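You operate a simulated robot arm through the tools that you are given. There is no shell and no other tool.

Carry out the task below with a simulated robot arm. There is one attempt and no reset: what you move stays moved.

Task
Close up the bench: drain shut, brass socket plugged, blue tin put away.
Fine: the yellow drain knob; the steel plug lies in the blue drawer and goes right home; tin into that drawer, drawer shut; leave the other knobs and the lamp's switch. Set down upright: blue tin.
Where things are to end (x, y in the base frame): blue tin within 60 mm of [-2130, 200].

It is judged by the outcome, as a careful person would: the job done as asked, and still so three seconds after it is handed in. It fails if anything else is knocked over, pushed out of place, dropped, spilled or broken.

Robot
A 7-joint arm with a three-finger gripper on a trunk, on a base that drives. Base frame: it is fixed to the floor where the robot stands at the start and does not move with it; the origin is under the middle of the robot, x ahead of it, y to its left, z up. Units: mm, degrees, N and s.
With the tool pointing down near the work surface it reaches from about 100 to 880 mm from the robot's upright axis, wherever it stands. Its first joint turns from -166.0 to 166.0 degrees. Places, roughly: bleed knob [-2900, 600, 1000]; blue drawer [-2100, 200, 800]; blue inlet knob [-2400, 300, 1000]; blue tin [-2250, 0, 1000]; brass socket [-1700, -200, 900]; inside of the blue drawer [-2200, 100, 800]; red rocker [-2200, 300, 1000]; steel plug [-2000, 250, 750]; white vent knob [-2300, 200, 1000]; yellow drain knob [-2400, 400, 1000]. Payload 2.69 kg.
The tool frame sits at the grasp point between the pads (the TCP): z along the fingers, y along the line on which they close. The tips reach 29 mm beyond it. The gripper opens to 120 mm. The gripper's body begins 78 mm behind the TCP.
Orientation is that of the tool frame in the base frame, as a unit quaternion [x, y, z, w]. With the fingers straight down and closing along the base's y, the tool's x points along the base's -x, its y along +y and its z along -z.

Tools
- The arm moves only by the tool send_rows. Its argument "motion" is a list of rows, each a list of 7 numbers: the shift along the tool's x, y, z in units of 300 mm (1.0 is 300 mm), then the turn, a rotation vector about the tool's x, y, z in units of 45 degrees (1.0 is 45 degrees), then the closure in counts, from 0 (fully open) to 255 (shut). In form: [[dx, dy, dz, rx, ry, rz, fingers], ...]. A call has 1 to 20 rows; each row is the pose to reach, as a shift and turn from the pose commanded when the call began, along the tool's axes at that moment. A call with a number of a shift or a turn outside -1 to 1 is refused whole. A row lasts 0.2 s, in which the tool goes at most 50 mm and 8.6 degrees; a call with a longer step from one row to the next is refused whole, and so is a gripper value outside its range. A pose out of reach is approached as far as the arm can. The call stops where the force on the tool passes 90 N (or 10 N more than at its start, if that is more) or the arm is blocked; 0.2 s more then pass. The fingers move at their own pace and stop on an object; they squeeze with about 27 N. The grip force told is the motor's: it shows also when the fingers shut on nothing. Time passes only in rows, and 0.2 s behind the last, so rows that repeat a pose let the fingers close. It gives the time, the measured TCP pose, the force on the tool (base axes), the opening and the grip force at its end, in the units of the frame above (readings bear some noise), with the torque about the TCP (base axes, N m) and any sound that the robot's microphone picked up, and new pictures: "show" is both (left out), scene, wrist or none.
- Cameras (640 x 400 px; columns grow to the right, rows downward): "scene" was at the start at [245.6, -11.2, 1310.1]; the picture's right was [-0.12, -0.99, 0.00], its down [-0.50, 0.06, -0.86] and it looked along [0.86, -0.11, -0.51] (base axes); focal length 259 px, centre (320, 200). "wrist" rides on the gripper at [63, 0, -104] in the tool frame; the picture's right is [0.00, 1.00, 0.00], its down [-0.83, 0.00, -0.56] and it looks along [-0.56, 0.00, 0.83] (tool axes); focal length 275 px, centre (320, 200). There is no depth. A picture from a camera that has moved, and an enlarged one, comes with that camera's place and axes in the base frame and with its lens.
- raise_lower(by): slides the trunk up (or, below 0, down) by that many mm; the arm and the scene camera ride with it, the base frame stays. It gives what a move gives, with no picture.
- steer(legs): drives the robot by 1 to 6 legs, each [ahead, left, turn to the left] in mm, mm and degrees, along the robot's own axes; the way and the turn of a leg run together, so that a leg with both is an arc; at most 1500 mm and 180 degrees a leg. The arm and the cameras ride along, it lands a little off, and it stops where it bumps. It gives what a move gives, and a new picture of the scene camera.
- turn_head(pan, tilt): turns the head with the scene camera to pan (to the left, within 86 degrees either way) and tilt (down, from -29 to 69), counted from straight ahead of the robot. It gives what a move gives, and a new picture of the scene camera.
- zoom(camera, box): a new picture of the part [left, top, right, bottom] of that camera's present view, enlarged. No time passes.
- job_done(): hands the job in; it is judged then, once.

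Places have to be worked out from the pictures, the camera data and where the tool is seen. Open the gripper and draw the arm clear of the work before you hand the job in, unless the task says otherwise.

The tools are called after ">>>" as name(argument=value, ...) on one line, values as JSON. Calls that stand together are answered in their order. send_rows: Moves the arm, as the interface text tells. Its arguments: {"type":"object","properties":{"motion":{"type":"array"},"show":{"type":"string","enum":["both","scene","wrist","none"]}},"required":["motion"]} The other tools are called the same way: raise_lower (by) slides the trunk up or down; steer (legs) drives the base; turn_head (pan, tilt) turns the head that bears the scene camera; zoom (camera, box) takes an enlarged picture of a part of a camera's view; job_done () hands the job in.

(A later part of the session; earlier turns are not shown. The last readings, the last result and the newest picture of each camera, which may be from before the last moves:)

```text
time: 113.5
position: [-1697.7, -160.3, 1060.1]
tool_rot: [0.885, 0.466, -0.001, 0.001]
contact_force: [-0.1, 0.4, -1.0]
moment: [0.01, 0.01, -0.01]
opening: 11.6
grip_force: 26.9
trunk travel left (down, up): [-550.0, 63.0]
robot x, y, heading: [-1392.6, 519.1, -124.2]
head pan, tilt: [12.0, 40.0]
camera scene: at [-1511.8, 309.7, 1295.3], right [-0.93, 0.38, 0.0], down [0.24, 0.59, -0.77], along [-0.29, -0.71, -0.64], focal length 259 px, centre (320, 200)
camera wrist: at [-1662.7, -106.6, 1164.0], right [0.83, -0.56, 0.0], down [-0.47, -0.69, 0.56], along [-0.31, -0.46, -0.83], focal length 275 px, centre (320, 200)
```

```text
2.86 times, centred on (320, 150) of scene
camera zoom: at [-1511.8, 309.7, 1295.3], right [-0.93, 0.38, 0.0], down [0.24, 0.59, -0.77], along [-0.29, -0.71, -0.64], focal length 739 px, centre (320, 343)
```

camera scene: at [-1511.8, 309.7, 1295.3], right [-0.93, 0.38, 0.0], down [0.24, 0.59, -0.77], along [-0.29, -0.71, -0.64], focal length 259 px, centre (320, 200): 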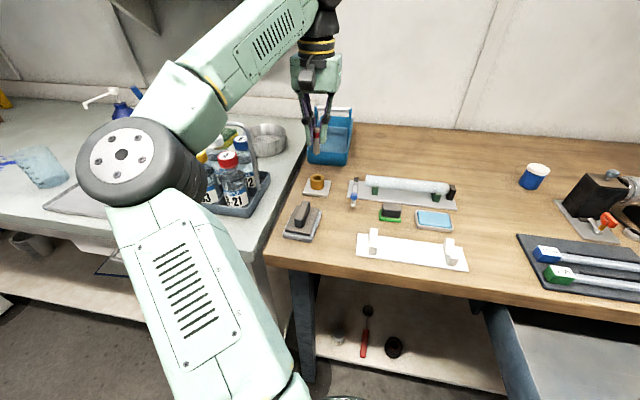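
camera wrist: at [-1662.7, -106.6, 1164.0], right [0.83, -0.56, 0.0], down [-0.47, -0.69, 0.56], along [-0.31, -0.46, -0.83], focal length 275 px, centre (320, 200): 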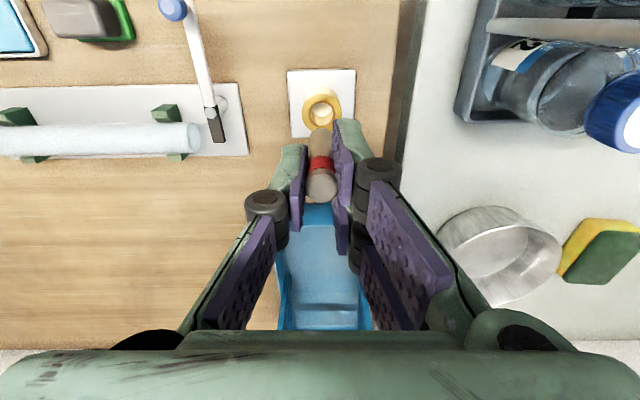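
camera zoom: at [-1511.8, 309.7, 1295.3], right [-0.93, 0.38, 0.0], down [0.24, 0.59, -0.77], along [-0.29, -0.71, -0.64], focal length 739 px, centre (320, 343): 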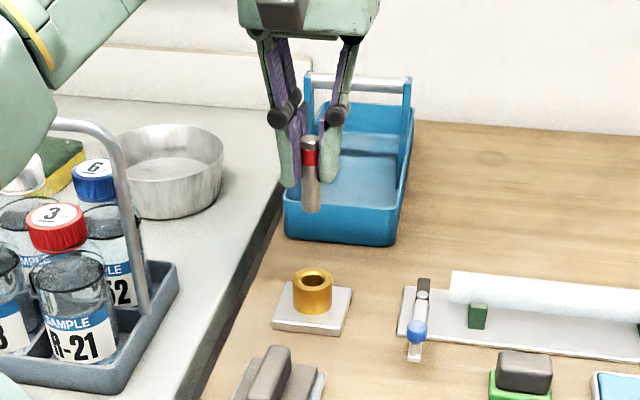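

The plug hangs just short of the hole axis by ~4 mm. I correct and descend to about 15 mm above the rim.

>>> send_rows(motion=[[-0.01, 0.003, 0.05, 0, 0, 0, 255], [-0.01, 0.003, 0.11, 0, 0, 0, 255], [-0.01, 0.003, 0.165, 0, 0, 0, 255], [-0.01, 0.003, 0.165, 0, 0, 0, 255]], show="both")

>>> zoom(camera="wrist", box=[270, 90, 370, 210])

>>> zoom(camera="scene", box=[270, 110, 370, 210])

```text
time: 114.5
position: [-1697.3, -162.0, 1010.8]
tool_rot: [0.885, 0.466, -0.001, 0.001]
contact_force: [0.0, 0.2, 0.5]
moment: [0.02, 0.05, 0.01]
opening: 12.0
grip_force: 26.6
trunk travel left (down, up): [-550.0, 63.0]
robot x, y, heading: [-1388.7, 516.7, -124.3]
head pan, tilt: [12.0, 40.0]
camera scene: at [-1511.8, 309.7, 1295.3], right [-0.93, 0.38, 0.0], down [0.24, 0.59, -0.77], along [-0.29, -0.71, -0.64], focal length 259 px, centre (320, 200)
camera wrist: at [-1662.9, -108.4, 1114.7], right [0.83, -0.56, 0.0], down [-0.47, -0.69, 0.56], along [-0.31, -0.46, -0.83], focal length 275 px, centre (320, 200)
```

scene: 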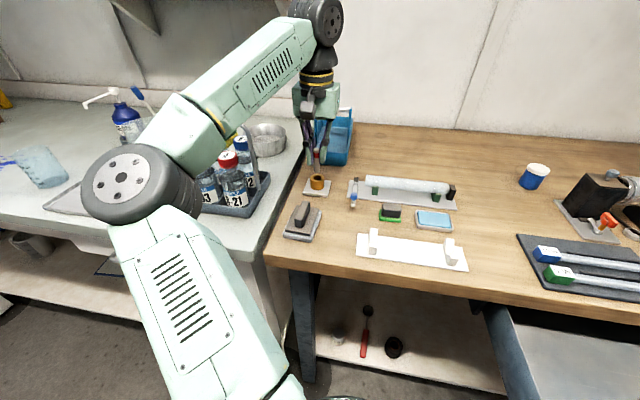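
wrist: 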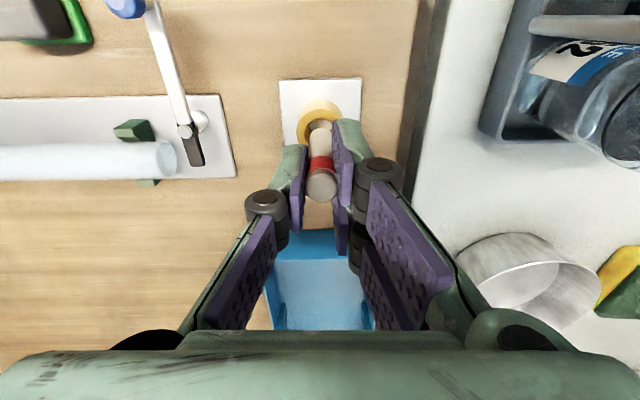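

```text
3.33 times, centred on (320, 150) of wrist
camera zoom: at [-1662.9, -108.4, 1114.7], right [0.83, -0.56, 0.0], down [-0.47, -0.69, 0.56], along [-0.31, -0.46, -0.83], focal length 918 px, centre (320, 367)
```

zoom: 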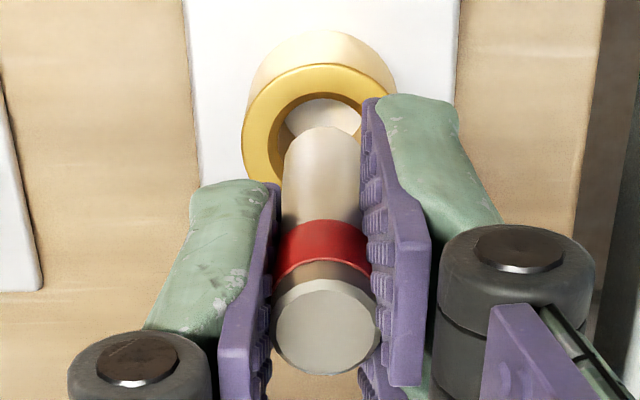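

```text
4.00 times, centred on (320, 160) of scene
camera zoom: at [-1511.8, 309.7, 1295.3], right [-0.93, 0.38, 0.0], down [0.24, 0.59, -0.77], along [-0.29, -0.71, -0.64], focal length 1035 px, centre (320, 360)
```

zoom: 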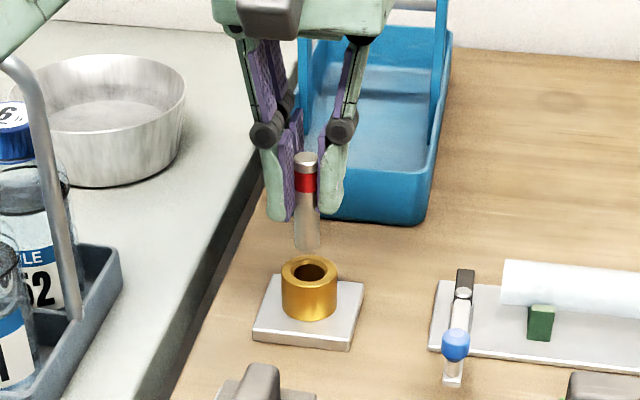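

I measure the plug-to-hole offset in closer zooms before inserting.

>>> zoom(camera="scene", box=[300, 145, 340, 195])

>>> zoom(camera="wrist", box=[290, 95, 350, 155])

```text
8.00 times, centred on (320, 170) of scene
camera zoom: at [-1511.8, 309.7, 1295.3], right [-0.93, 0.38, 0.0], down [0.24, 0.59, -0.77], along [-0.29, -0.71, -0.64], focal length 2070 px, centre (320, 440)
```

zoom: 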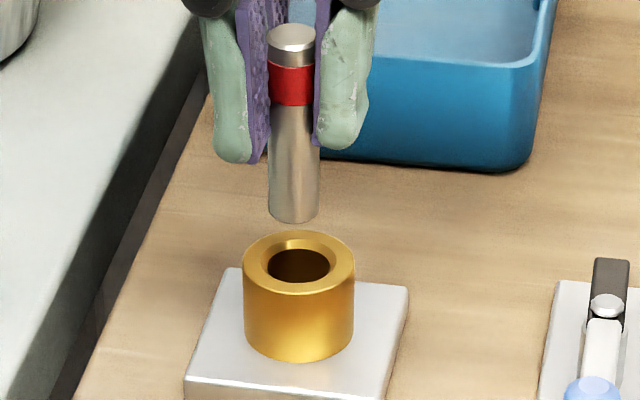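

```text
6.67 times, centred on (320, 125) of wrist
camera zoom: at [-1662.9, -108.4, 1114.7], right [0.83, -0.56, 0.0], down [-0.47, -0.69, 0.56], along [-0.31, -0.46, -0.83], focal length 1835 px, centre (320, 700)
```

zoom: 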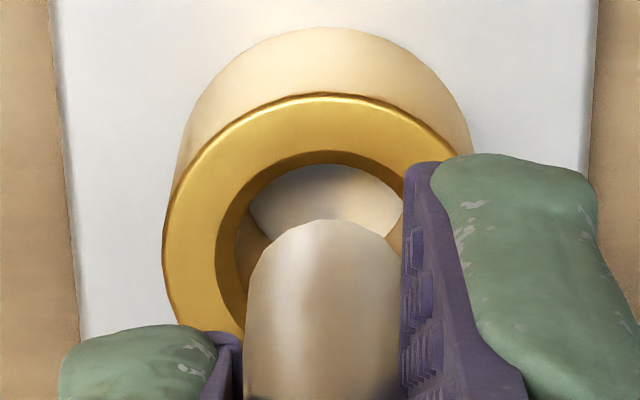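

Solving both views: the plug bottom is ~4.5 mm short of the hole axis, ~0.6 mm left, and ~21 mm above the rim. I correct and lower gently into the hole.

>>> send_rows(motion=[[-0.015, -0.002, 0, 0, 0, 0, 255], [-0.015, -0.002, 0.03, 0, 0, 0, 255], [-0.015, -0.002, 0.06, 0, 0, 0, 255], [-0.015, -0.002, 0.075, 0, 0, 0, 255], [-0.015, -0.002, 0.09, 0, 0, 0, 255]], show="both")

>>> zoom(camera="scene", box=[300, 145, 340, 195])

>>> zoom(camera="wrist", box=[290, 95, 350, 155])

```text
time: 115.7
position: [-1700.4, -167.1, 985.8]
tool_rot: [0.884, 0.467, -0.001, 0.0]
contact_force: [0.2, 0.5, 0.3]
moment: [0.02, -0.06, -0.01]
opening: 11.8
grip_force: 26.7
trunk travel left (down, up): [-550.0, 63.0]
robot x, y, heading: [-1391.8, 514.3, -124.6]
head pan, tilt: [12.0, 40.0]
camera scene: at [-1511.8, 309.6, 1295.3], right [-0.93, 0.38, 0.0], down [0.24, 0.59, -0.77], along [-0.29, -0.71, -0.64], focal length 259 px, centre (320, 200)
camera wrist: at [-1666.4, -113.1, 1088.1], right [0.83, -0.56, 0.0], down [-0.47, -0.69, 0.56], along [-0.31, -0.46, -0.83], focal length 275 px, centre (320, 200)
```

scene: 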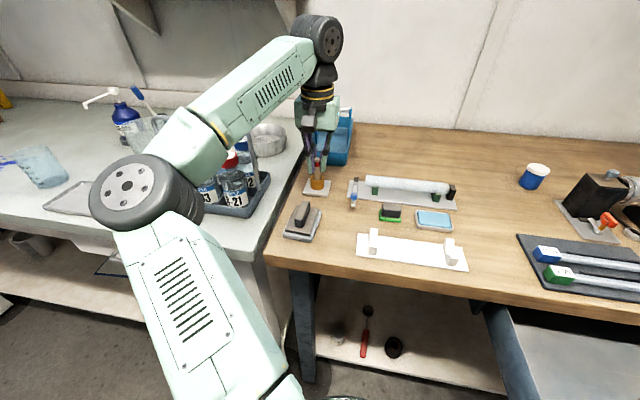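
wrist: 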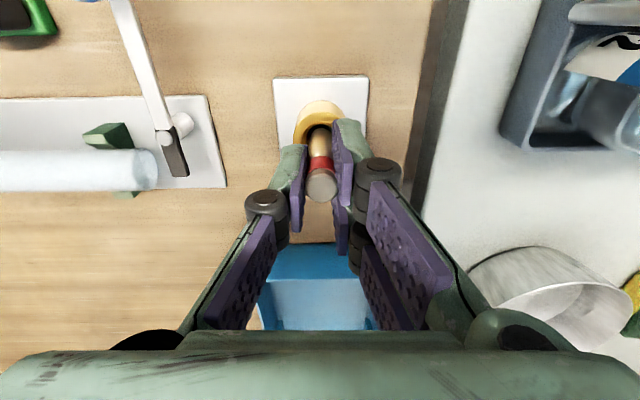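

```text
8.00 times, centred on (320, 170) of scene
camera zoom: at [-1511.8, 309.6, 1295.3], right [-0.93, 0.38, 0.0], down [0.24, 0.59, -0.77], along [-0.29, -0.71, -0.64], focal length 2070 px, centre (320, 440)
```

zoom: 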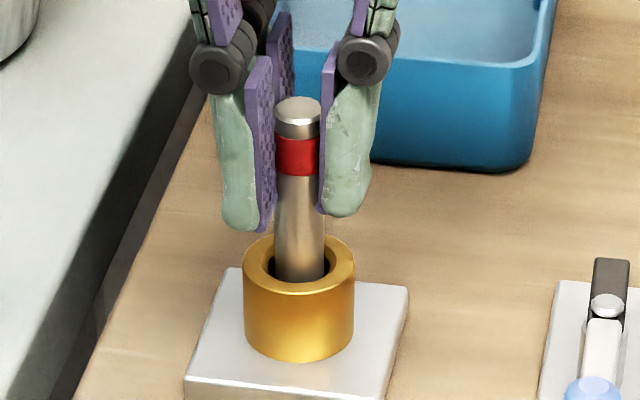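

```text
6.67 times, centred on (320, 125) of wrist
camera zoom: at [-1666.4, -113.1, 1088.1], right [0.83, -0.56, 0.0], down [-0.47, -0.69, 0.56], along [-0.31, -0.46, -0.83], focal length 1835 px, centre (320, 700)
```

zoom: 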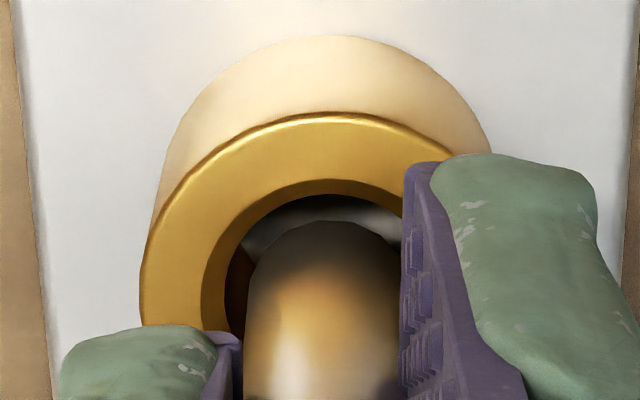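

The plug's end has entered the hole freely. I continue lowering gently.

>>> send_rows(motion=[[0, 0, 0.015, 0, 0, 0, 255], [0, 0, 0.03, 0, 0, 0, 255], [0, 0, 0.045, 0, 0, 0, 255]], show="both")

>>> zoom(camera="scene", box=[300, 145, 340, 195])

>>> zoom(camera="wrist", box=[290, 95, 350, 155])

```text
time: 116.5
position: [-1701.6, -165.8, 971.4]
tool_rot: [0.885, 0.465, -0.001, 0.001]
contact_force: [0.3, -0.1, 0.1]
moment: [0.02, -0.01, -0.03]
opening: 12.0
grip_force: 27.5
trunk travel left (down, up): [-550.0, 63.0]
robot x, y, heading: [-1393.0, 519.9, -124.2]
head pan, tilt: [12.0, 40.0]
camera scene: at [-1511.8, 309.7, 1295.3], right [-0.93, 0.38, 0.0], down [0.24, 0.59, -0.77], along [-0.29, -0.71, -0.64], focal length 259 px, centre (320, 200)
camera wrist: at [-1666.4, -112.5, 1074.9], right [0.83, -0.56, 0.0], down [-0.47, -0.69, 0.56], along [-0.31, -0.46, -0.83], focal length 275 px, centre (320, 200)
```

scene: 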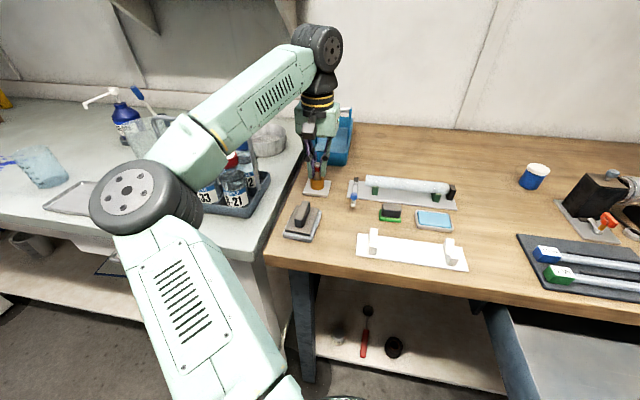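
wrist: 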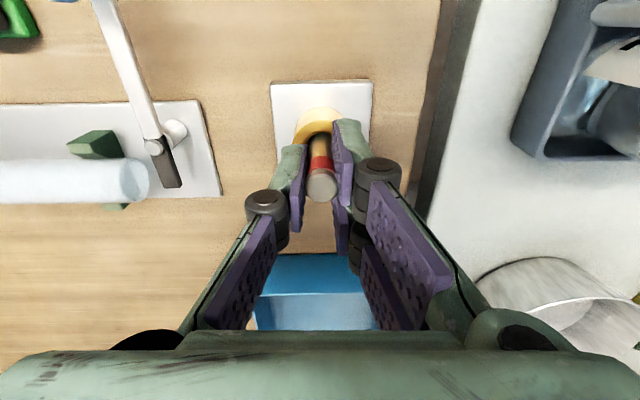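

```text
8.00 times, centred on (320, 170) of scene
camera zoom: at [-1511.8, 309.7, 1295.3], right [-0.93, 0.38, 0.0], down [0.24, 0.59, -0.77], along [-0.29, -0.71, -0.64], focal length 2070 px, centre (320, 440)
```

zoom: 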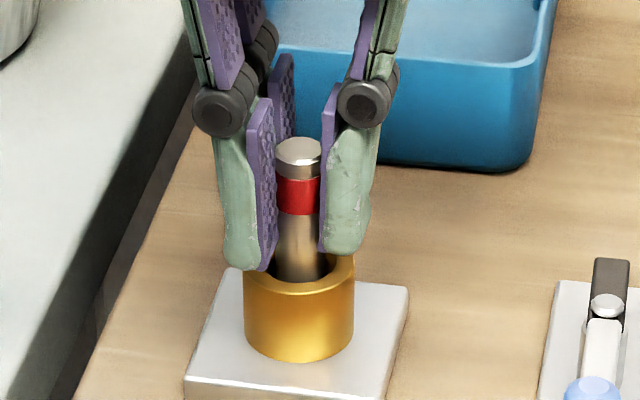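

```text
6.67 times, centred on (320, 125) of wrist
camera zoom: at [-1666.4, -112.5, 1074.9], right [0.83, -0.56, 0.0], down [-0.47, -0.69, 0.56], along [-0.31, -0.46, -0.83], focal length 1835 px, centre (320, 700)
```

zoom: 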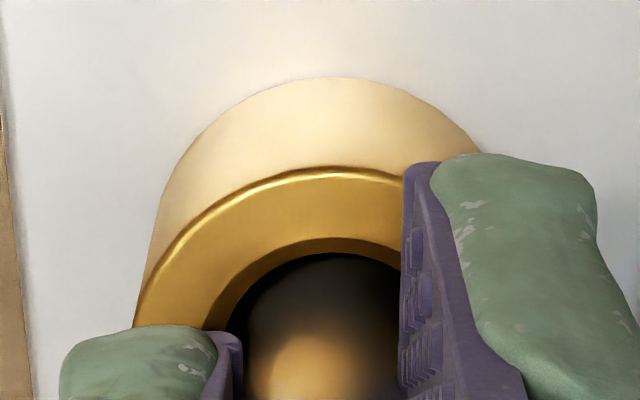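

The plug is ~18 mm in with no resistance, and the fingertips are now just above the rim. I release it, lift, close the fingers, and will press it home from above.

>>> send_rows(motion=[[0, 0, 0, 0, 0, 0, 200], [0, 0, 0, 0, 0, 0, 160], [0, 0, 0, 0, 0, 0, 160], [0, 0, -0.05, 0, 0, 0, 160], [0, 0, -0.12, 0, 0, 0, 160], [0, 0, -0.18, 0, 0, 0, 160]], show="both")

>>> zoom(camera="scene", box=[300, 145, 340, 195])

>>> zoom(camera="wrist", box=[280, 85, 360, 165])

```text
time: 117.9
position: [-1701.8, -165.0, 1026.0]
tool_rot: [0.885, 0.465, -0.001, 0.0]
contact_force: [-0.3, -0.6, -0.7]
moment: [0.01, 0.02, 0.01]
opening: 44.9
grip_force: 0.1
trunk travel left (down, up): [-550.0, 63.0]
robot x, y, heading: [-1387.0, 518.8, -124.1]
head pan, tilt: [12.0, 40.0]
camera scene: at [-1511.8, 309.8, 1295.3], right [-0.93, 0.38, 0.0], down [0.24, 0.59, -0.77], along [-0.29, -0.71, -0.64], focal length 259 px, centre (320, 200)
camera wrist: at [-1666.9, -111.9, 1128.9], right [0.83, -0.56, 0.0], down [-0.47, -0.69, 0.56], along [-0.31, -0.46, -0.83], focal length 275 px, centre (320, 200)
```

scene: 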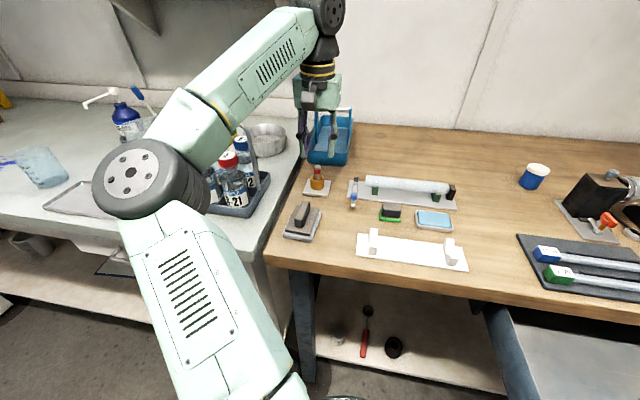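
wrist: 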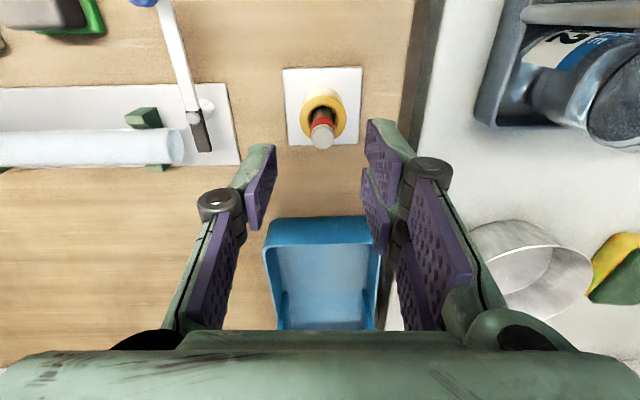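

```text
8.00 times, centred on (320, 170) of scene
camera zoom: at [-1511.8, 309.8, 1295.3], right [-0.93, 0.38, 0.0], down [0.24, 0.59, -0.77], along [-0.29, -0.71, -0.64], focal length 2070 px, centre (320, 440)
```

zoom: 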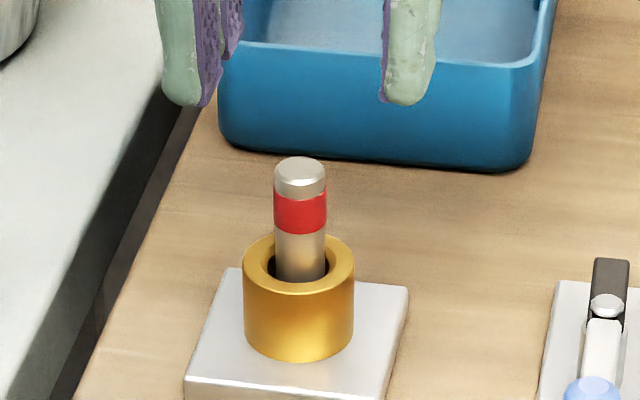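

```text
5.00 times, centred on (320, 125) of wrist
camera zoom: at [-1666.9, -111.9, 1128.9], right [0.83, -0.56, 0.0], down [-0.47, -0.69, 0.56], along [-0.31, -0.46, -0.83], focal length 1376 px, centre (320, 575)
```

zoom: 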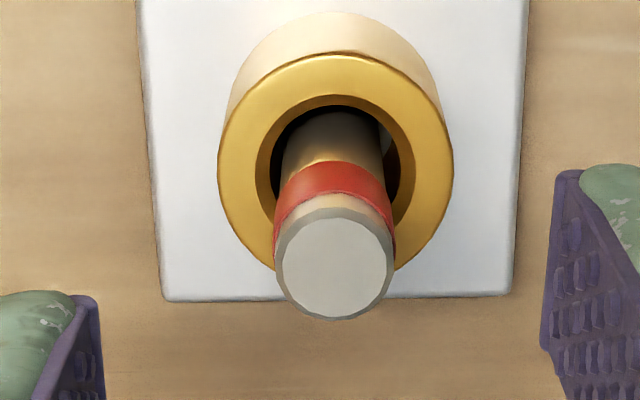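

The plug slid a little further by itself (top now z≈970). I close the fingers above it, centre them over its top, and press down gently.

>>> send_rows(motion=[[0, 0.01, 0, 0, 0, 0, 255], [0, 0.018, 0, 0, 0, 0, 255], [0, 0.018, 0, 0, 0, 0, 255], [0, 0.018, 0, 0, 0, 0, 255], [0, 0.018, 0.04, 0, 0, 0, 255], [0, 0.018, 0.08, 0, 0, 0, 255]], show="both")

>>> zoom(camera="scene", box=[300, 145, 340, 195])

```text
time: 119.3
position: [-1697.7, -167.9, 1002.3]
tool_rot: [0.885, 0.465, -0.001, 0.0]
contact_force: [0.9, -0.7, 0.4]
moment: [0.01, 0.0, 0.0]
opening: 0.0
grip_force: 27.5
trunk travel left (down, up): [-550.0, 63.0]
robot x, y, heading: [-1392.2, 518.3, -124.3]
head pan, tilt: [12.0, 40.0]
camera scene: at [-1511.8, 309.6, 1295.3], right [-0.93, 0.38, 0.0], down [0.24, 0.59, -0.77], along [-0.29, -0.71, -0.64], focal length 259 px, centre (320, 200)
camera wrist: at [-1662.5, -115.4, 1104.4], right [0.83, -0.56, 0.0], down [-0.47, -0.69, 0.56], along [-0.31, -0.46, -0.83], focal length 275 px, centre (320, 200)
```

scene: 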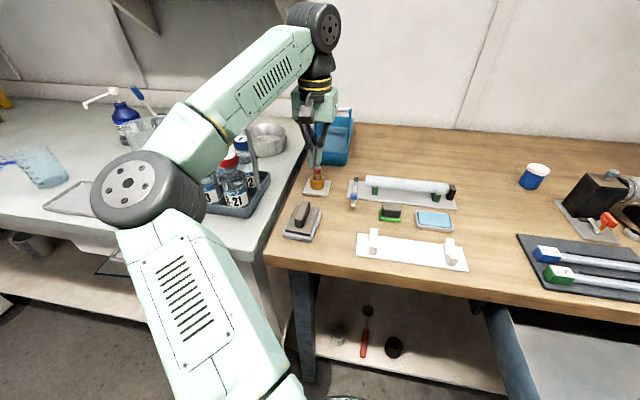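
wrist: 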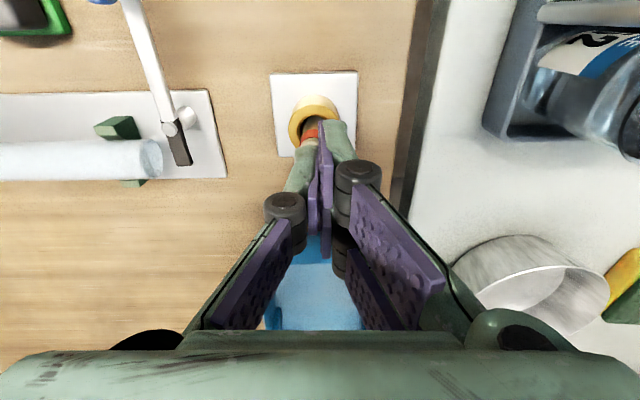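

```text
8.00 times, centred on (320, 170) of scene
camera zoom: at [-1511.8, 309.6, 1295.3], right [-0.93, 0.38, 0.0], down [0.24, 0.59, -0.77], along [-0.29, -0.71, -0.64], focal length 2070 px, centre (320, 440)
```

zoom: 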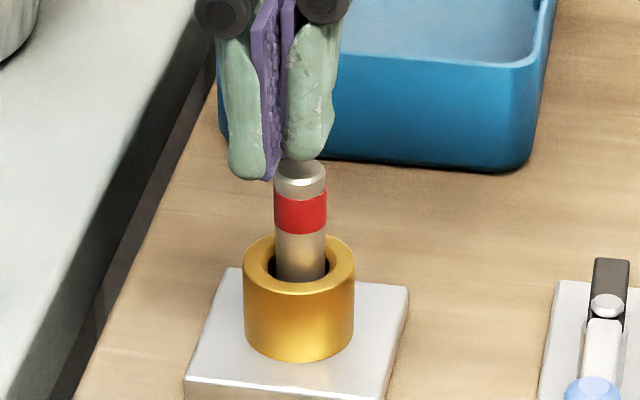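

The finger tip is right above the plug's top. I press down in small steps.

>>> send_rows(motion=[[0, 0, 0.008, 0, 0, 0, 255], [0, 0, 0.016, 0, 0, 0, 255], [0, 0, 0.024, 0, 0, 0, 255]], show="scene")

>>> zoom(camera="scene", box=[300, 145, 340, 195])

```text
time: 120.1
position: [-1696.2, -167.8, 995.4]
tool_rot: [0.885, 0.466, -0.001, 0.0]
contact_force: [-0.7, 0.1, -0.4]
moment: [0.0, -0.01, 0.02]
opening: 0.0
grip_force: 27.1
trunk travel left (down, up): [-550.0, 63.0]
robot x, y, heading: [-1393.6, 517.9, -124.4]
head pan, tilt: [12.0, 40.0]
camera scene: at [-1511.8, 309.7, 1295.3], right [-0.93, 0.38, 0.0], down [0.24, 0.59, -0.77], along [-0.29, -0.71, -0.64], focal length 259 px, centre (320, 200)
```

scene: 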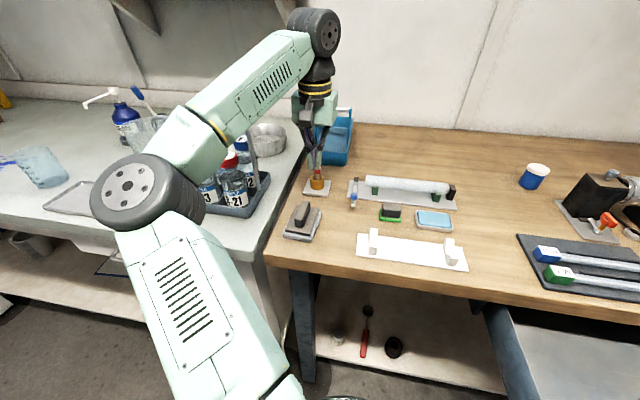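

```text
8.00 times, centred on (320, 170) of scene
camera zoom: at [-1511.8, 309.7, 1295.3], right [-0.93, 0.38, 0.0], down [0.24, 0.59, -0.77], along [-0.29, -0.71, -0.64], focal length 2070 px, centre (320, 440)
```

zoom: 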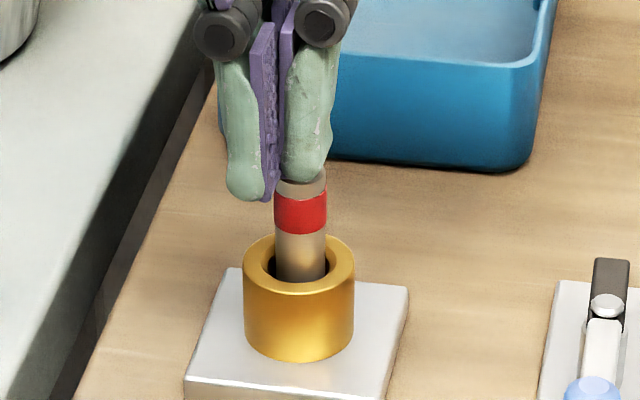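

No contact force yet; I look with the wrist camera and go down a little more.

>>> send_rows(motion=[[0, 0, 0.007, 0, 0, 0, 255], [0, 0, 0.013, 0, 0, 0, 255]], show="both")

>>> zoom(camera="wrist", box=[270, 85, 370, 185])

>>> zoom(camera="scene", box=[300, 145, 340, 195])

```text
time: 120.7
position: [-1697.4, -168.2, 992.5]
tool_rot: [0.885, 0.466, -0.003, 0.001]
contact_force: [1.7, -0.2, 14.1]
moment: [0.02, 0.0, -0.03]
opening: 6.3
grip_force: 27.1
trunk travel left (down, up): [-550.0, 63.0]
robot x, y, heading: [-1390.5, 518.8, -124.6]
head pan, tilt: [12.0, 40.0]
camera scene: at [-1511.3, 310.6, 1295.8], right [-0.93, 0.38, 0.0], down [0.24, 0.59, -0.77], along [-0.29, -0.71, -0.64], focal length 259 px, centre (320, 200)
camera wrist: at [-1661.6, -115.0, 1095.8], right [0.83, -0.56, 0.0], down [-0.47, -0.69, 0.56], along [-0.31, -0.46, -0.83], focal length 275 px, centre (320, 200)
```

scene: 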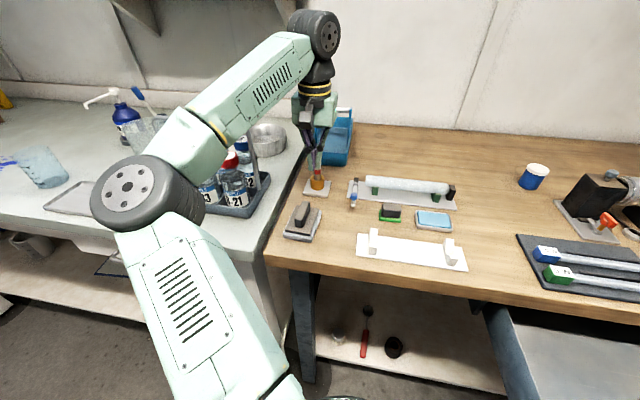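
wrist: 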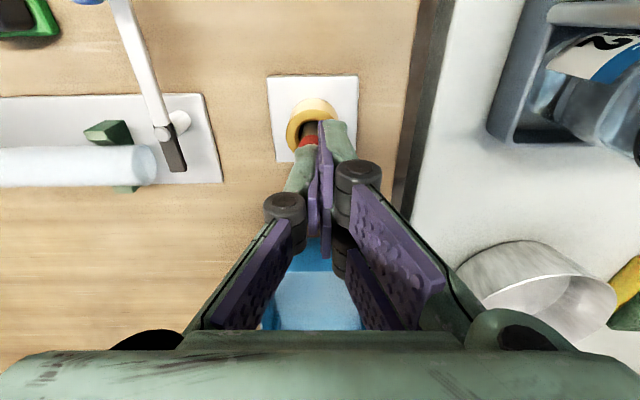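

```text
4.00 times, centred on (320, 135) of wrist
camera zoom: at [-1661.6, -115.0, 1095.8], right [0.83, -0.56, 0.0], down [-0.47, -0.69, 0.56], along [-0.31, -0.46, -0.83], focal length 1101 px, centre (320, 460)
```

zoom: 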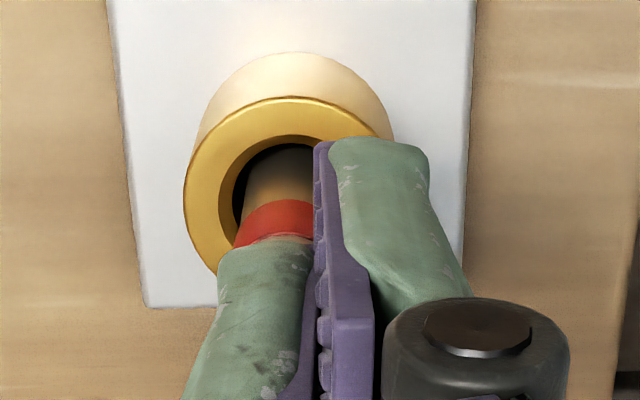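

```text
8.00 times, centred on (320, 170) of scene
camera zoom: at [-1511.3, 310.6, 1295.8], right [-0.93, 0.38, 0.0], down [0.24, 0.59, -0.77], along [-0.29, -0.71, -0.64], focal length 2070 px, centre (320, 440)
```

zoom: 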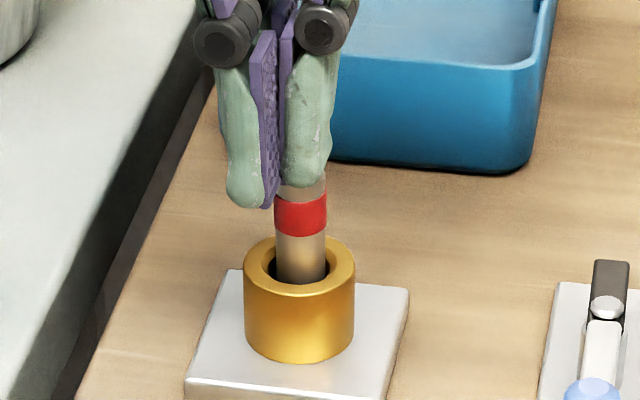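

The fingers were wedged slightly apart (6 mm) by the plug's top with 14 N and the plug did not move, which suggests it already sits on the bottom. To be sure, I lift, re-grip its top and press down firmly with the grip.

>>> send_rows(motion=[[0, 0, -0.05, 0, 0, 0, 255], [0, 0, -0.12, 0, 0, 0, 160], [0, -0.012, -0.12, 0, 0, 0, 160], [0, -0.012, -0.12, 0, 0, 0, 160], [0.003, -0.012, -0.05, 0, 0, 0, 160], [0.003, -0.012, 0.02, 0, 0, 0, 160], [0.003, -0.012, 0.02, 0, 0, 0, 255], [0.003, -0.012, 0.02, 0, 0, 0, 255], [0.003, -0.012, 0.02, 0, 0, 0, 255]], show="both")

>>> zoom(camera="scene", box=[300, 145, 340, 195])

```text
time: 122.7
position: [-1700.0, -165.5, 984.3]
tool_rot: [0.885, 0.465, 0.0, 0.0]
contact_force: [-0.1, -0.4, 0.4]
moment: [-0.01, -0.04, -0.01]
opening: 11.9
grip_force: 23.3
trunk travel left (down, up): [-550.0, 63.0]
robot x, y, heading: [-1392.3, 517.1, -124.4]
head pan, tilt: [12.0, 40.0]
camera scene: at [-1511.8, 309.7, 1295.3], right [-0.93, 0.38, 0.0], down [0.24, 0.59, -0.77], along [-0.29, -0.71, -0.64], focal length 259 px, centre (320, 200)
camera wrist: at [-1665.6, -112.8, 1088.3], right [0.83, -0.56, 0.0], down [-0.47, -0.69, 0.56], along [-0.31, -0.46, -0.83], focal length 275 px, centre (320, 200)
```

scene: 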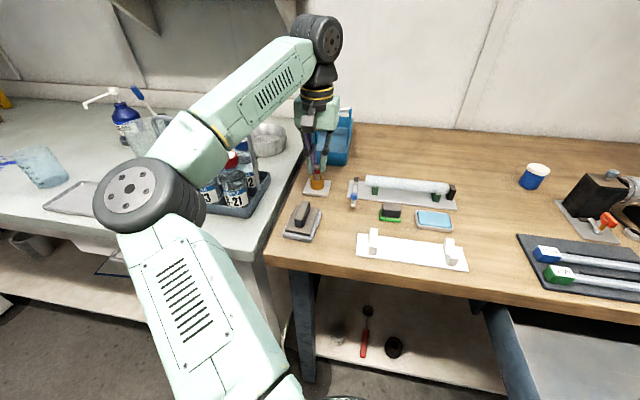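
wrist: 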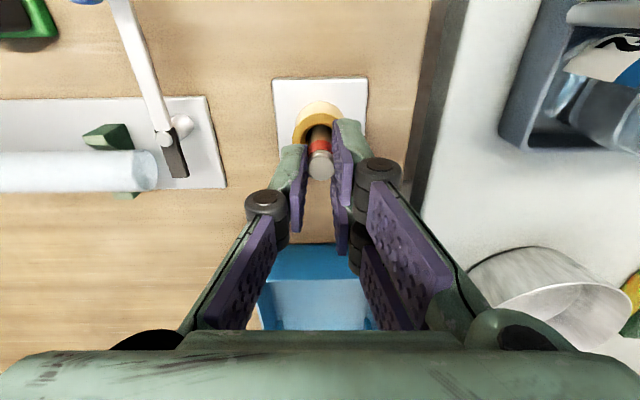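

```text
8.00 times, centred on (320, 170) of scene
camera zoom: at [-1511.8, 309.7, 1295.3], right [-0.93, 0.38, 0.0], down [0.24, 0.59, -0.77], along [-0.29, -0.71, -0.64], focal length 2070 px, centre (320, 440)
```

zoom: 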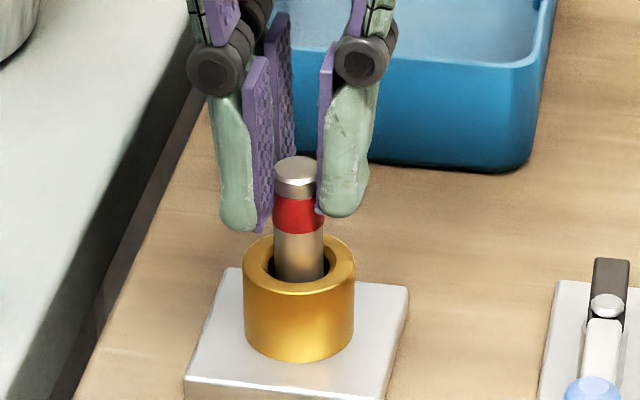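

Gripped again. Now I press down with the grip in 2 mm steps.

>>> send_rows(motion=[[0, 0, 0.007, 0, 0, 0, 255], [0, 0, 0.014, 0, 0, 0, 255], [0, 0, 0.02, 0, 0, 0, 255]], show="scene")

>>> zoom(camera="scene", box=[300, 145, 340, 195])

```text
time: 123.5
position: [-1699.7, -165.0, 983.6]
tool_rot: [0.885, 0.465, -0.004, 0.002]
contact_force: [-2.2, -2.6, 32.1]
moment: [-0.09, 0.13, -0.06]
opening: 12.0
grip_force: 26.6
trunk travel left (down, up): [-550.0, 63.0]
robot x, y, heading: [-1387.1, 517.7, -124.3]
head pan, tilt: [12.0, 40.0]
camera scene: at [-1510.9, 312.0, 1296.3], right [-0.93, 0.38, 0.0], down [0.24, 0.59, -0.77], along [-0.29, -0.71, -0.64], focal length 259 px, centre (320, 200)
```

scene: 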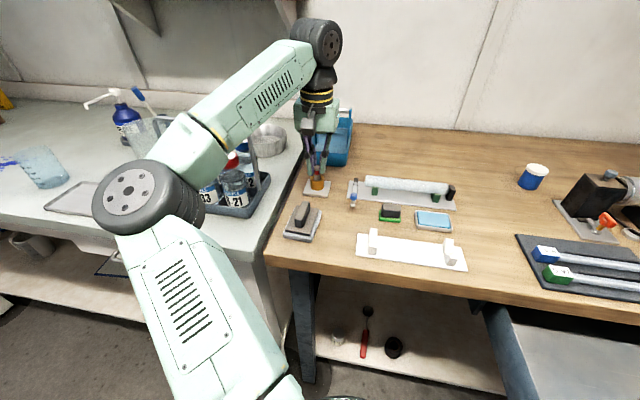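

```text
8.00 times, centred on (320, 170) of scene
camera zoom: at [-1510.9, 312.0, 1296.3], right [-0.93, 0.38, 0.0], down [0.24, 0.59, -0.77], along [-0.29, -0.71, -0.64], focal length 2070 px, centre (320, 440)
```

zoom: 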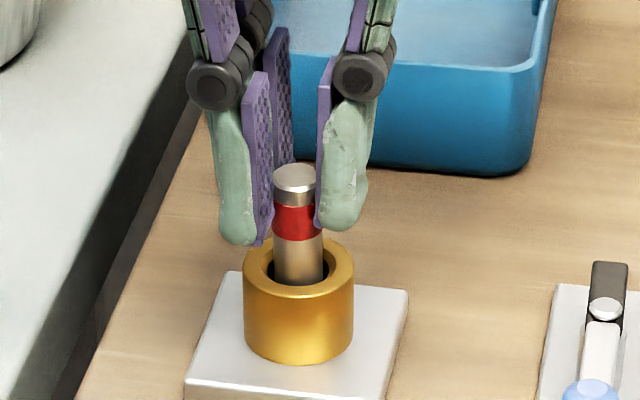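

32 N pressed with about 1 mm of movement. I press a bit further to see whether it still gives.

>>> send_rows(motion=[[0, 0, 0.008, 0, 0, 0, 255], [0, 0, 0.016, 0, 0, 0, 255], [0, 0, 0.024, 0, 0, 0, 255], [0, 0, 0.024, 0, 0, 0, 255]], show="scene")

>>> zoom(camera="scene", box=[300, 145, 340, 195])

```text
time: 124.5
position: [-1700.0, -165.6, 973.2]
tool_rot: [0.885, 0.465, -0.002, 0.0]
contact_force: [-5.2, 1.9, 27.6]
moment: [0.05, 0.19, 0.02]
opening: 11.3
grip_force: 26.7
trunk travel left (down, up): [-550.0, 63.0]
robot x, y, heading: [-1389.1, 516.4, -124.3]
head pan, tilt: [12.0, 40.0]
camera scene: at [-1511.1, 311.9, 1295.8], right [-0.93, 0.38, 0.0], down [0.24, 0.59, -0.77], along [-0.29, -0.71, -0.64], focal length 259 px, centre (320, 200)
```

scene: 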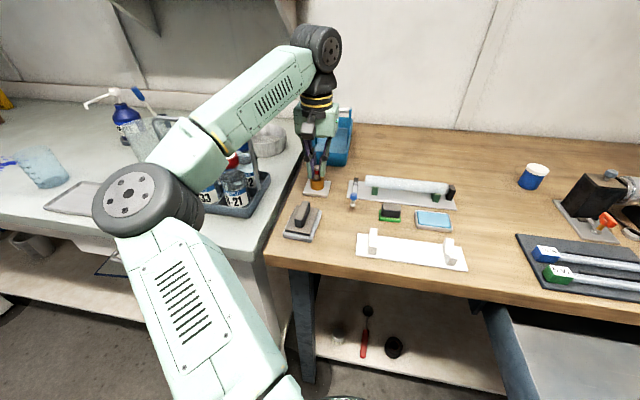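

```text
8.00 times, centred on (320, 170) of scene
camera zoom: at [-1511.1, 311.9, 1295.8], right [-0.93, 0.38, 0.0], down [0.24, 0.59, -0.77], along [-0.29, -0.71, -0.64], focal length 2070 px, centre (320, 440)
```

zoom: 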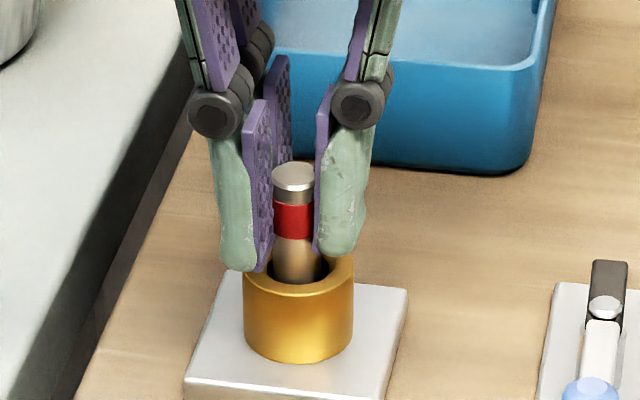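

The fingers slipped down along the plug at ~30 N while the plug itself no longer moved: it is seated. I release, lift clear and check it.

>>> send_rows(motion=[[0, 0, 0, 0, 0, 0, 200], [0, 0, 0, 0, 0, 0, 150], [0, 0, 0, 0, 0, 0, 150], [0, 0, -0.08, 0, 0, 0, 150], [0, 0, -0.2, 0, 0, 0, 150], [0, 0, -0.32, 0, 0, 0, 150]], show="both")

>>> zoom(camera="scene", box=[300, 145, 340, 195])

>>> zoom(camera="wrist", box=[280, 55, 360, 145])

```text
time: 125.9
position: [-1700.6, -168.1, 1069.8]
tool_rot: [0.885, 0.466, -0.001, 0.0]
contact_force: [-0.5, -0.1, 0.7]
moment: [0.01, -0.02, 0.01]
opening: 49.7
grip_force: 0.1
trunk travel left (down, up): [-550.0, 63.0]
robot x, y, heading: [-1391.3, 518.7, -124.2]
head pan, tilt: [12.0, 40.0]
camera scene: at [-1511.7, 310.1, 1295.3], right [-0.93, 0.38, 0.0], down [0.24, 0.59, -0.77], along [-0.29, -0.71, -0.64], focal length 259 px, centre (320, 200)
camera wrist: at [-1665.2, -114.6, 1171.8], right [0.83, -0.56, 0.0], down [-0.47, -0.69, 0.56], along [-0.31, -0.46, -0.83], focal length 275 px, centre (320, 200)
```

scene: 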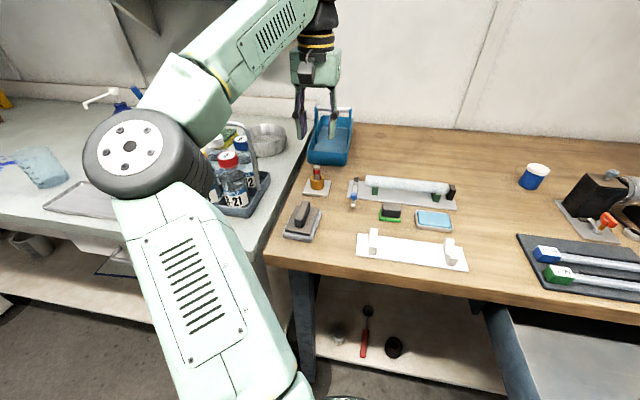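
wrist: 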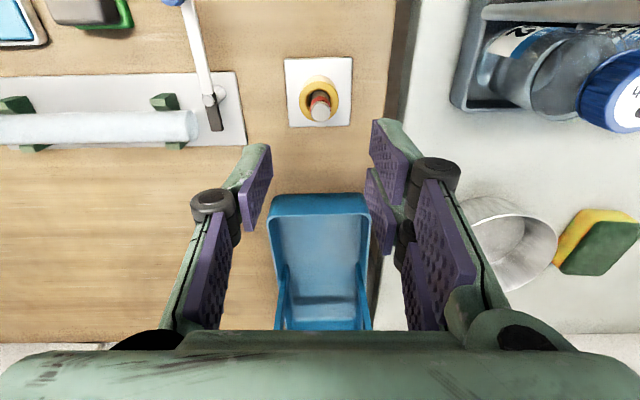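

```text
8.00 times, centred on (320, 170) of scene
camera zoom: at [-1511.7, 310.1, 1295.3], right [-0.93, 0.38, 0.0], down [0.24, 0.59, -0.77], along [-0.29, -0.71, -0.64], focal length 2070 px, centre (320, 440)
```

zoom: 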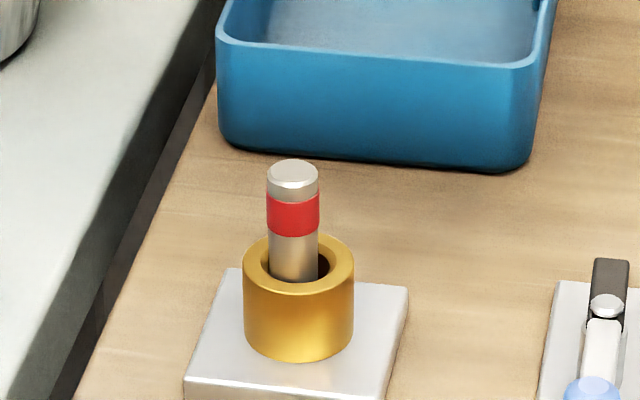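

```text
4.44 times, centred on (320, 100) of wrist
camera zoom: at [-1665.2, -114.6, 1171.8], right [0.83, -0.56, 0.0], down [-0.47, -0.69, 0.56], along [-0.31, -0.46, -0.83], focal length 1224 px, centre (320, 644)
```

zoom: 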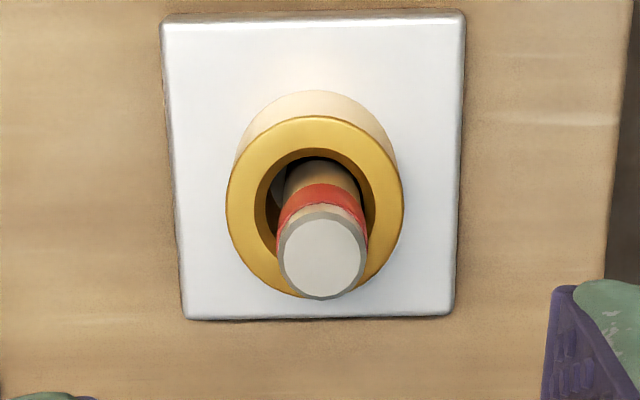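

The plug stands in the socket but looks loose (gap around it). I zoom closely into the hole to see whether it is truly at the bottom or on a step.

>>> zoom(camera="wrist", box=[305, 75, 337, 107])

>>> zoom(camera="scene", box=[308, 165, 328, 185])

```text
12.50 times, centred on (321, 91) of wrist
camera zoom: at [-1665.2, -114.6, 1171.8], right [0.83, -0.56, 0.0], down [-0.47, -0.69, 0.56], along [-0.31, -0.46, -0.83], focal length 3441 px, centre (308, 1562)
```

zoom: 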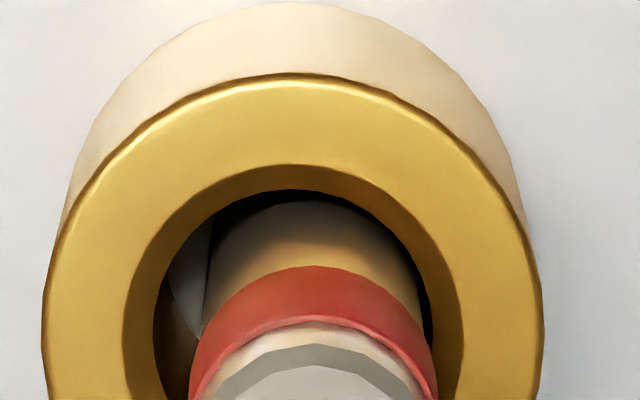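

```text
16.00 times, centred on (318, 175) of scene
camera zoom: at [-1511.7, 310.1, 1295.3], right [-0.93, 0.38, 0.0], down [0.24, 0.59, -0.77], along [-0.29, -0.71, -0.64], focal length 4139 px, centre (352, 600)
```

zoom: 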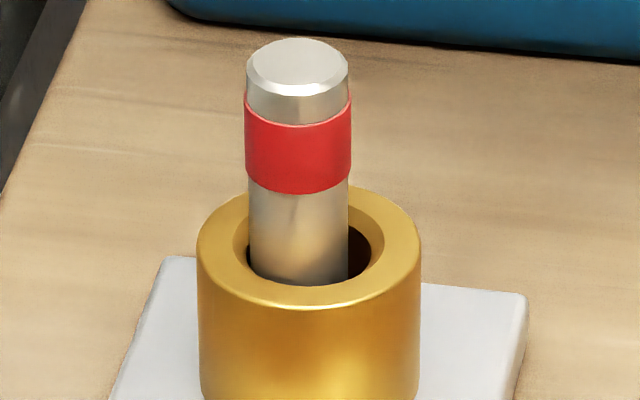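

The plug stands on the plate at full ring depth (~24 mm in, top z≈969) and could not be pressed further, so it is home. Before moving on to the tin I look down at the robot's own base to know its footprint.

>>> turn_head(pan=-30, tilt=69)

>>> turn_head(pan=-70, tilt=65)

```text
time: 127.0
position: [-1701.2, -167.5, 1067.7]
tool_rot: [0.885, 0.465, -0.001, 0.0]
contact_force: [0.0, 0.5, 0.7]
moment: [0.04, -0.03, 0.03]
opening: 49.8
grip_force: 0.1
trunk travel left (down, up): [-550.0, 63.0]
robot x, y, heading: [-1390.4, 517.6, -124.4]
head pan, tilt: [-30.0, 68.8]
camera scene: at [-1529.9, 364.1, 1259.2], right [-0.43, 0.9, 0.0], down [0.84, 0.4, -0.36], along [-0.33, -0.16, -0.93], focal length 259 px, centre (320, 200)
```

scene: 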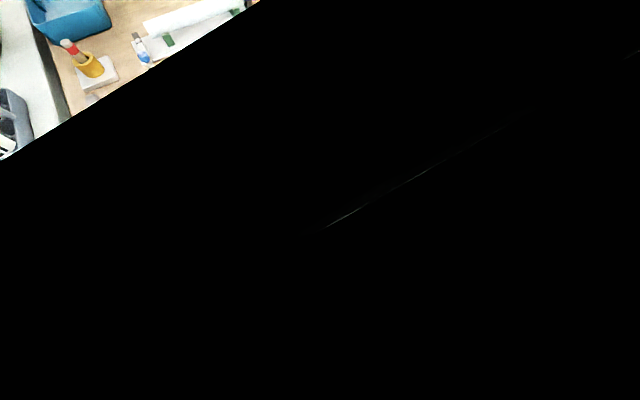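

```text
time: 128.1
position: [-1700.2, -166.9, 1067.9]
tool_rot: [0.885, 0.465, 0.0, 0.001]
contact_force: [-0.5, 0.9, -0.7]
moment: [-0.02, 0.0, -0.02]
opening: 49.5
grip_force: 0.1
trunk travel left (down, up): [-550.0, 63.0]
robot x, y, heading: [-1392.4, 518.0, -124.3]
head pan, tilt: [-70.0, 65.0]
camera scene: at [-1538.3, 403.3, 1263.0], right [0.25, 0.97, 0.0], down [0.88, -0.22, -0.42], along [-0.41, 0.1, -0.91], focal length 259 px, centre (320, 200)
```

scene: 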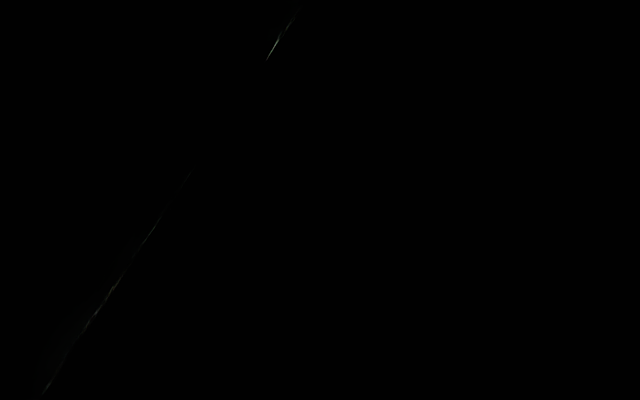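

The head looks into its own trunk there. I retract the arm (needed anyway) so the wrist camera can look down at the base front.

>>> send_rows(motion=[[0.1, 0, -0.02, 0, 0, 0, 100], [0.25, -0.03, -0.04, 0, 0, 0, 100], [0.4, -0.06, -0.04, 0, 0, 0, 100], [0.55, -0.09, -0.04, 0, 0, 0, 100], [0.7, -0.12, -0.04, 0, 0, 0, 100], [0.85, -0.15, -0.04, 0, 0, 0, 100], [1.0, -0.18, -0.04, 0, 0, 0, 100]], show="none")

>>> send_rows(motion=[[0.12, -0.05, 0, 0, 0, 0, 0], [0.24, -0.1, 0, 0, 0, 0, 0], [0.36, -0.15, 0, 0, 0, 0, 0], [0.48, -0.2, 0, 0, 0, 0, 0], [0.55, -0.2, 0, 0, 0, 0, 0]], show="wrist")

```text
time: 129.7
position: [-1575.7, 110.8, 1081.9]
tool_rot: [0.885, 0.466, 0.0, 0.0]
contact_force: [-0.1, 0.1, 0.0]
moment: [0.02, 0.01, 0.03]
opening: 73.0
grip_force: 0.0
trunk travel left (down, up): [-550.0, 63.0]
robot x, y, heading: [-1391.6, 517.4, -124.2]
head pan, tilt: [-70.0, 65.0]
```

```text
time: 131.0
position: [-1540.4, 266.6, 1075.4]
tool_rot: [0.867, 0.493, 0.06, -0.038]
contact_force: [0.5, 0.8, -0.3]
moment: [0.02, 0.02, 0.01]
opening: 120.1
grip_force: 0.0
trunk travel left (down, up): [-550.0, 63.0]
robot x, y, heading: [-1394.8, 520.0, -124.3]
head pan, tilt: [-70.0, 65.0]
stopped in row 5: the arm was blocked; the commanded pose is now the measured one
camera wrist: at [-1516.1, 306.6, 1186.4], right [0.86, -0.51, -0.01], down [-0.45, -0.78, 0.43], along [-0.23, -0.37, -0.9], focal length 275 px, centre (320, 200)
```

wrist: 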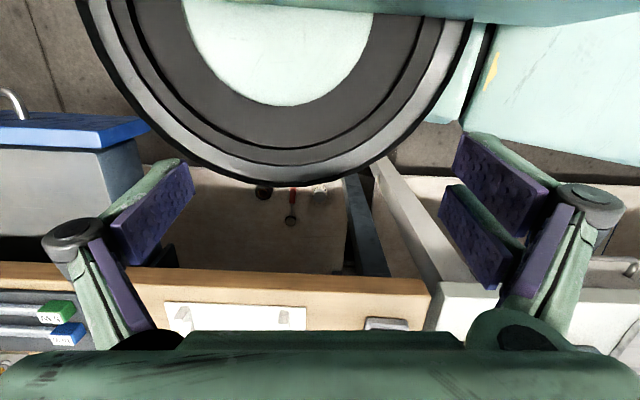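

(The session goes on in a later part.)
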